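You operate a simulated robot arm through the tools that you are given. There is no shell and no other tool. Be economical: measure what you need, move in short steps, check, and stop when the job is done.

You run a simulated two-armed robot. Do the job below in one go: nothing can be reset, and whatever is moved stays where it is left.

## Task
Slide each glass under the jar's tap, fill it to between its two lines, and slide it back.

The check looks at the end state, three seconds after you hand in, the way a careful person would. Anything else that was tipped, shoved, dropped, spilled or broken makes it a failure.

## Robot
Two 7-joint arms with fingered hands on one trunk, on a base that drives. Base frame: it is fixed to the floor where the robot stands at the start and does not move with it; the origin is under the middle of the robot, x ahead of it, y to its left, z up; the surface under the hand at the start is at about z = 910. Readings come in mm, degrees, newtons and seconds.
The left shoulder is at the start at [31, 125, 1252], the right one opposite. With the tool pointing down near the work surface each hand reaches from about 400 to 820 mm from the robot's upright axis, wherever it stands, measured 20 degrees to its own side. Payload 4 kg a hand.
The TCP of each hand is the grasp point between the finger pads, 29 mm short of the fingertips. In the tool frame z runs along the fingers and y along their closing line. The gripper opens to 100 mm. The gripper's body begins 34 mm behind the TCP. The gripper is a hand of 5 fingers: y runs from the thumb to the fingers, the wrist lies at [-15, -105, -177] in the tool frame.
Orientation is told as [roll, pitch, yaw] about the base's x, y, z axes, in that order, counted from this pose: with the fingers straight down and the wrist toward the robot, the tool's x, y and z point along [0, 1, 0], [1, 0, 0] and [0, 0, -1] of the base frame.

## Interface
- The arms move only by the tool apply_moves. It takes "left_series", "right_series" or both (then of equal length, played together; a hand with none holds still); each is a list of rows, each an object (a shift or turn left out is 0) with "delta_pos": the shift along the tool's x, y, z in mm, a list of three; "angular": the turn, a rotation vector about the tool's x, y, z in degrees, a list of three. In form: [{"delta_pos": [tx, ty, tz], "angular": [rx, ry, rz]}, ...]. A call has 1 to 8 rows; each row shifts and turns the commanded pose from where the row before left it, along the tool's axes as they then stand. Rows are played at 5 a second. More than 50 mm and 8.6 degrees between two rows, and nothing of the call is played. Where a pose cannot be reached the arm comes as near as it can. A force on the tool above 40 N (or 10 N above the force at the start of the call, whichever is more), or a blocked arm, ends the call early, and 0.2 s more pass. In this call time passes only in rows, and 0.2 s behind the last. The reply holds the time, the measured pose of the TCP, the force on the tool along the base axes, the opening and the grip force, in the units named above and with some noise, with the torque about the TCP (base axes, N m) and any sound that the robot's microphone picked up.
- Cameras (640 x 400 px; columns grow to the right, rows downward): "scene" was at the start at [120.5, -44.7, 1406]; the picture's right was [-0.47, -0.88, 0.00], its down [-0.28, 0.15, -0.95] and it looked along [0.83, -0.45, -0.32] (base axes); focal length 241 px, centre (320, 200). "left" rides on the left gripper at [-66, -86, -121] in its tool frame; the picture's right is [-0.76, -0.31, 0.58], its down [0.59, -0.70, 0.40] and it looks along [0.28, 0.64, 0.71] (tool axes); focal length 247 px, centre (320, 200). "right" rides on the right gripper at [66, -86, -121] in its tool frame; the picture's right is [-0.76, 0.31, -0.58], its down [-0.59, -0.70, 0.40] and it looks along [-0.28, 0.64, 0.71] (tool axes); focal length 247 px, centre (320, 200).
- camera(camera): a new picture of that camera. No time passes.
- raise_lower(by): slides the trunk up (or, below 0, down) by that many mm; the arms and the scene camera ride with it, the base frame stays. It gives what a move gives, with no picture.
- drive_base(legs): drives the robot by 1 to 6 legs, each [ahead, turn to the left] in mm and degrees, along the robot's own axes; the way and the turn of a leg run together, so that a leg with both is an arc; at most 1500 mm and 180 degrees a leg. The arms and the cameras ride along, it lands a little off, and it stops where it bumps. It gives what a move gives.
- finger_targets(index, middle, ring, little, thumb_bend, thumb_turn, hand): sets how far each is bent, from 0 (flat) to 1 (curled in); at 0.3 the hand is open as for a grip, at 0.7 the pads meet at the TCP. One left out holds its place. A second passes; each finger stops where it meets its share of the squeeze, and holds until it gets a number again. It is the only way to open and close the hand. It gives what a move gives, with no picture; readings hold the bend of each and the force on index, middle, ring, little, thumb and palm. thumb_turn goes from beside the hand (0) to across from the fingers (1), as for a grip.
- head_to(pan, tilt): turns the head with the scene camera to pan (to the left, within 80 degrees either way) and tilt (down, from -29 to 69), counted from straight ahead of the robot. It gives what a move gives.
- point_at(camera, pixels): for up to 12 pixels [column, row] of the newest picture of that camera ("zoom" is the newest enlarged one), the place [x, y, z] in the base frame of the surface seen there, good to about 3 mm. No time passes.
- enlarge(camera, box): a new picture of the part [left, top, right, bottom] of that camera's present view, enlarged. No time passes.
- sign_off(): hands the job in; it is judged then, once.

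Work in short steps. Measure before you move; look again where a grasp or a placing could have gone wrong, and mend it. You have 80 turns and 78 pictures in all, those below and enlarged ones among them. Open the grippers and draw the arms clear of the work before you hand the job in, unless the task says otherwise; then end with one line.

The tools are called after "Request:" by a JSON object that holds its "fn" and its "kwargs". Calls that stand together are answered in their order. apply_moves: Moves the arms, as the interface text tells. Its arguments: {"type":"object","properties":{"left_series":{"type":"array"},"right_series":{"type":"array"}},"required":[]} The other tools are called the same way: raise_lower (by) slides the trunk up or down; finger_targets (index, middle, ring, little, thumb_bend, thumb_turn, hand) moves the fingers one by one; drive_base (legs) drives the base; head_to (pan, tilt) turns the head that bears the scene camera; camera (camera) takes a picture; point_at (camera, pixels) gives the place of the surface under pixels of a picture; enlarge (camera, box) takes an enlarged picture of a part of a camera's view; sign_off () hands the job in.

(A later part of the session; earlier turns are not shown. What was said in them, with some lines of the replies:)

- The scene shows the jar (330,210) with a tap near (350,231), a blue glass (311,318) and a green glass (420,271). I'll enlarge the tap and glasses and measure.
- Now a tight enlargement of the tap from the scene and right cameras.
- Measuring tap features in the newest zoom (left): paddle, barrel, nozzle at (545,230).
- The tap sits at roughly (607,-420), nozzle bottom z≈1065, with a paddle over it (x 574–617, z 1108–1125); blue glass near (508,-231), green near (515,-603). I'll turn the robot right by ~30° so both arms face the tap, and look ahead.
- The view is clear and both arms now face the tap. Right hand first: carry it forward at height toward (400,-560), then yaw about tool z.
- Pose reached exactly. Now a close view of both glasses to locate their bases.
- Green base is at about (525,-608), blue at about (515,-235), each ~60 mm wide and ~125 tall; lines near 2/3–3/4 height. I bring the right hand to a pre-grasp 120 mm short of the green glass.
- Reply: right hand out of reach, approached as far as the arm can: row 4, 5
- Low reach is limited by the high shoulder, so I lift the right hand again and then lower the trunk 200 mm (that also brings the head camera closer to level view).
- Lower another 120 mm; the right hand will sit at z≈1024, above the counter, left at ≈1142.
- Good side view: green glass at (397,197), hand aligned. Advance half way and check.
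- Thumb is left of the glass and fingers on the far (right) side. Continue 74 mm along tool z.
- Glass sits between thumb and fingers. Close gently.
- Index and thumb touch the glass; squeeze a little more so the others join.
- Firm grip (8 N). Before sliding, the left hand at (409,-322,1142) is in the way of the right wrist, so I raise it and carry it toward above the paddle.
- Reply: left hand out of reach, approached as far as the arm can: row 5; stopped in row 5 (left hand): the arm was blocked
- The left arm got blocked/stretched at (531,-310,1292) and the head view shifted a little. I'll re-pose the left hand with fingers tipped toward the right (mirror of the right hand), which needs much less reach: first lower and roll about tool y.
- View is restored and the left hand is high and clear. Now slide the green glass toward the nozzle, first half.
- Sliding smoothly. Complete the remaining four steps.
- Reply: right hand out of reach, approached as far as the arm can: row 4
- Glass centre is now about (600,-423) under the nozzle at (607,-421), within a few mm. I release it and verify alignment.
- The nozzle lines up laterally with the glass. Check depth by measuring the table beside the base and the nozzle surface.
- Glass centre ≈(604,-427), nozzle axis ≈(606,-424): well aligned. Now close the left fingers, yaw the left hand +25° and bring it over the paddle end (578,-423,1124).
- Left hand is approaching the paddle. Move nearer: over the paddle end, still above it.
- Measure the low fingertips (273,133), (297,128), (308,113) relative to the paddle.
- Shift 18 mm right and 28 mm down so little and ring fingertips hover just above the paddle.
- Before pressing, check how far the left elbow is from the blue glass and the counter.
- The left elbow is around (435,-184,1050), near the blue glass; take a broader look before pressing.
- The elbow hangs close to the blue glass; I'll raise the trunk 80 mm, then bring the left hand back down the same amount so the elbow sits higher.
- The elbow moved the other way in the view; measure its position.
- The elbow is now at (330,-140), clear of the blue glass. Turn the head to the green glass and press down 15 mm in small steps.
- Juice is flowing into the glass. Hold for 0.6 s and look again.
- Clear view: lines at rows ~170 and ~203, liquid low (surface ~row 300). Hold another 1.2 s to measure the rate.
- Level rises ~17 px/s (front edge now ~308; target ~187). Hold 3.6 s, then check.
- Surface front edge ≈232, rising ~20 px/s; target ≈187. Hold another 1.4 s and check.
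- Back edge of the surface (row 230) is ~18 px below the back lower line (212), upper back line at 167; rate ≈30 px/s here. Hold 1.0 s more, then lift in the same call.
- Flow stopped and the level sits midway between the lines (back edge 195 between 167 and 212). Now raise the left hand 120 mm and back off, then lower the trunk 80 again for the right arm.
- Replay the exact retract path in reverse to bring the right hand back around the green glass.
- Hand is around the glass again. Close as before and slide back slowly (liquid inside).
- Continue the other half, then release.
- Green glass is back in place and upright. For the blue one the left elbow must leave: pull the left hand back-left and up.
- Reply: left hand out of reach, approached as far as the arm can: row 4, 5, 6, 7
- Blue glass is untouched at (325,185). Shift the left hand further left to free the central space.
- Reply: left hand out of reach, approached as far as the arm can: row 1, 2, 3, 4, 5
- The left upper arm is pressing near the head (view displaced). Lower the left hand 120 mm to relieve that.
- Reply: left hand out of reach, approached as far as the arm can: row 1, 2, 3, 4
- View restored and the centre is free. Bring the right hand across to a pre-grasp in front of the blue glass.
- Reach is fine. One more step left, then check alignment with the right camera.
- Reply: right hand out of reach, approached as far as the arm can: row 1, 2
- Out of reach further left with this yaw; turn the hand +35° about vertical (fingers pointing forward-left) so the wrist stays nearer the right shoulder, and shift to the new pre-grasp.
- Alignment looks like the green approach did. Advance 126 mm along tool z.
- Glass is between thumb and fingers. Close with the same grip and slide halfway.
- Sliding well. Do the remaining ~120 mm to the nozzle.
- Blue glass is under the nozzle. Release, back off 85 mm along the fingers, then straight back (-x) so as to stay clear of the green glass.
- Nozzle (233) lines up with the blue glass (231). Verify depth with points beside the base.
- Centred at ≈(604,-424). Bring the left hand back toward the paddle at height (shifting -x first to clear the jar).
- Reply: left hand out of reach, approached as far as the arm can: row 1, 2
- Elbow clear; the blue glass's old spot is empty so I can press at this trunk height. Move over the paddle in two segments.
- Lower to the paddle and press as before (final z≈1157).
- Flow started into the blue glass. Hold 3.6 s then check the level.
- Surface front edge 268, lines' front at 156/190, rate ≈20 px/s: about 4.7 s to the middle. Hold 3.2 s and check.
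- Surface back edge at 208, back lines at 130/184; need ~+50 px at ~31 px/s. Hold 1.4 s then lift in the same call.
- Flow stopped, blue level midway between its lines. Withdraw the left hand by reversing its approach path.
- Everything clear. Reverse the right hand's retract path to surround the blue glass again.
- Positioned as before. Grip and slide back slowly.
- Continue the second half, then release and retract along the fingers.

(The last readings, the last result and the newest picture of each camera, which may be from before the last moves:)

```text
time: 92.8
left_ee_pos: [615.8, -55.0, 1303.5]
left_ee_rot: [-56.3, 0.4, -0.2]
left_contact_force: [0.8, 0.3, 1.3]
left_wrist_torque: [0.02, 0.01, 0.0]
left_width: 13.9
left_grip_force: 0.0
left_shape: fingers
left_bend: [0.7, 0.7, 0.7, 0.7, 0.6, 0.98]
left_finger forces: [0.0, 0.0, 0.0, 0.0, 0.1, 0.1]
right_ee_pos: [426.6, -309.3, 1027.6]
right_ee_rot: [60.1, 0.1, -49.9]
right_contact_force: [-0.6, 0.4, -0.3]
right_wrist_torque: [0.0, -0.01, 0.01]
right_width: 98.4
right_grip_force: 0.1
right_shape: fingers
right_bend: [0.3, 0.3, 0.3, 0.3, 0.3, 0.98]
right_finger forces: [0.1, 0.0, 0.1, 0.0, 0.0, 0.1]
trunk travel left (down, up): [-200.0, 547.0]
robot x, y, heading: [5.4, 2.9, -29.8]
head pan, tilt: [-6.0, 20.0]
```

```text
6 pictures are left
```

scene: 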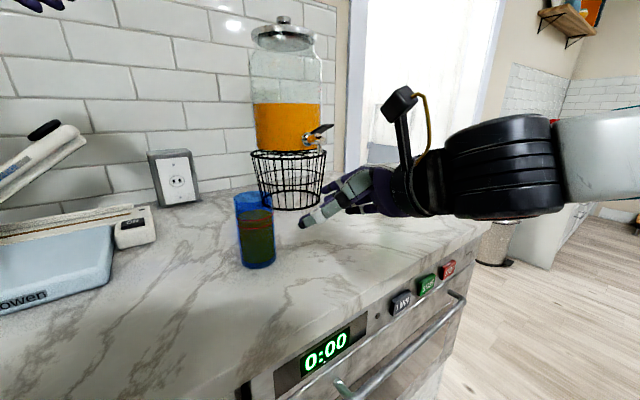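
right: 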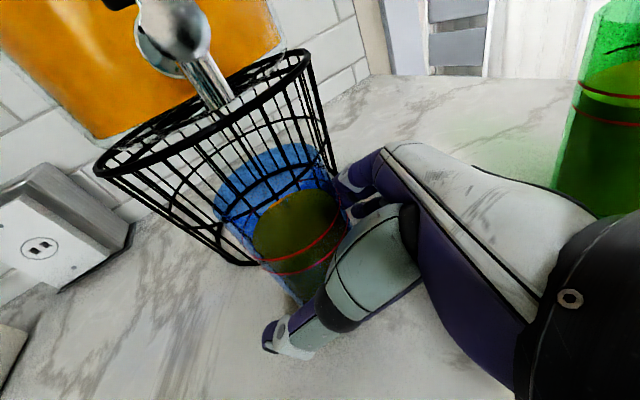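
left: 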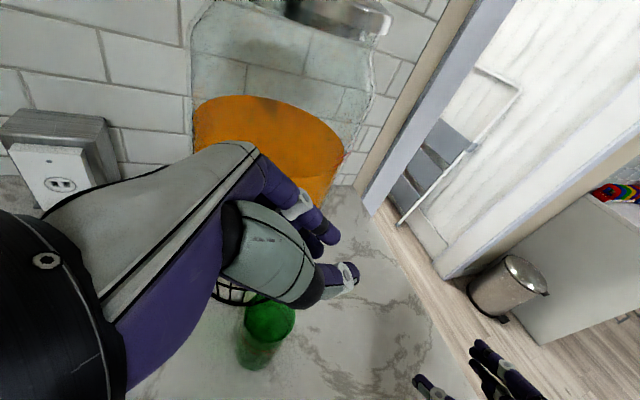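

Blue is back. Raise and withdraw the right hand, open the left fingers, and check the final scene.

Request:
{"fn": "apply_moves", "kwargs": {"right_series": [{"delta_pos": [40, 0, -25]}, {"delta_pos": [40, 0, -25]}, {"delta_pos": [-17.4, 23, -30]}, {"delta_pos": [-17.4, 23, -30]}, {"delta_pos": [-17.4, 23, -30]}, {"delta_pos": [-17.4, 23, -30]}, {"delta_pos": [-17.4, 23, -30]}]}}

Request:
{"fn": "finger_targets", "kwargs": {"hand": "left", "index": 0.3, "middle": 0.3, "ring": 0.3, "little": 0.3, "thumb_bend": 0.3}}

Request:
{"fn": "camera", "kwargs": {"camera": "scene"}}

Request:
{"fn": "enlarge", "kwargs": {"camera": "scene", "box": [220, 120, 430, 275]}}

```text
time: 94.3
left_ee_pos: [617.6, -56.7, 1302.3]
left_ee_rot: [-56.2, 0.3, -0.4]
left_contact_force: [-0.2, -0.2, 0.0]
left_wrist_torque: [-0.01, 0.01, 0.0]
left_width: 13.8
left_grip_force: 0.1
left_shape: fingers
left_bend: [0.7, 0.7, 0.7, 0.7, 0.6, 0.98]
left_finger forces: [0.0, 0.1, 0.0, 0.0, 0.1, 0.0]
right_ee_pos: [366.9, -513.0, 1123.6]
right_ee_rot: [60.1, 0.1, -49.9]
right_contact_force: [0.9, 0.1, -0.4]
right_wrist_torque: [-0.03, 0.02, -0.06]
right_width: 98.4
right_grip_force: 0.0
right_shape: fingers
right_bend: [0.3, 0.3, 0.3, 0.3, 0.3, 0.98]
right_finger forces: [0.0, 0.0, 0.1, 0.1, 0.1, 0.0]
trunk travel left (down, up): [-200.0, 547.0]
robot x, y, heading: [3.0, 1.4, -29.5]
head pan, tilt: [-6.0, 20.0]
```

```text
time: 95.3
left_ee_pos: [617.6, -56.9, 1302.6]
left_ee_rot: [-56.3, 0.3, -0.3]
left_contact_force: [-0.3, -0.9, -0.5]
left_wrist_torque: [0.03, -0.02, -0.01]
left_width: 98.3
left_grip_force: 0.0
left_shape: fingers
left_bend: [0.3, 0.3, 0.3, 0.3, 0.3, 0.98]
left_finger forces: [0.1, 0.0, 0.0, 0.0, 0.1, 0.0]
right_ee_pos: [367.1, -512.9, 1123.3]
right_ee_rot: [60.0, 0.0, -49.8]
right_contact_force: [0.4, 0.1, -0.1]
right_wrist_torque: [0.0, 0.01, 0.0]
right_width: 98.3
right_grip_force: 0.0
right_shape: fingers
right_bend: [0.3, 0.3, 0.3, 0.3, 0.3, 0.98]
right_finger forces: [0.0, 0.0, 0.0, 0.1, 0.0, 0.0]
trunk travel left (down, up): [-200.0, 547.0]
robot x, y, heading: [-0.4, 2.4, -29.7]
head pan, tilt: [-6.0, 20.0]
```

```text
5 pictures are left
```

scene: 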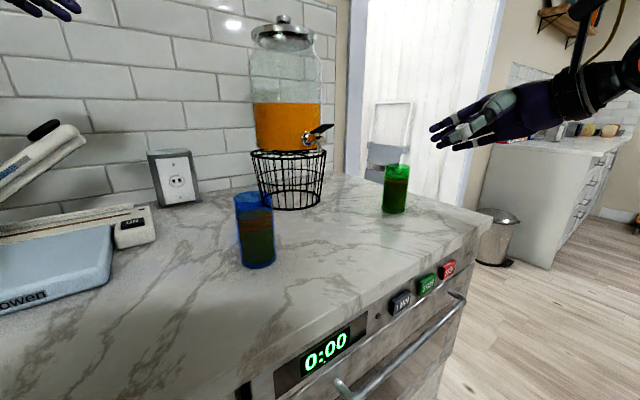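

```text
2.58 times, centred on (325, 198) of scene
```

zoom: 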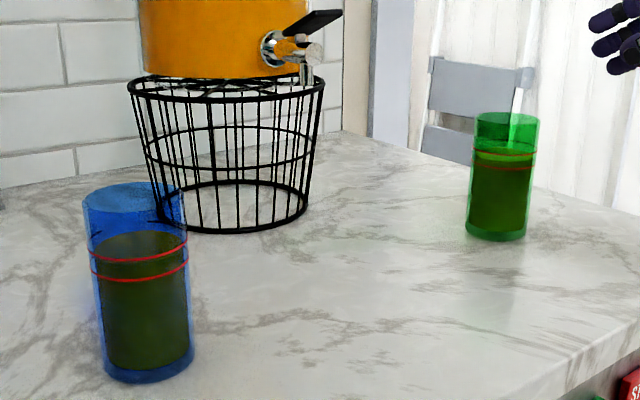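

Both glasses stand upright near their original spots, filled between their lines. There is no spill, the tap is closed, and both hands are open and clear, so I hand in.

Request:
{"fn": "sign_off", "kwargs": {}}

```text
The job is handed in.
```

Both glasses were filled to between their two lines and slid back to within a few millimetres of where they started. I saw no spills, nothing else looks moved or tipped, and the job is handed in.
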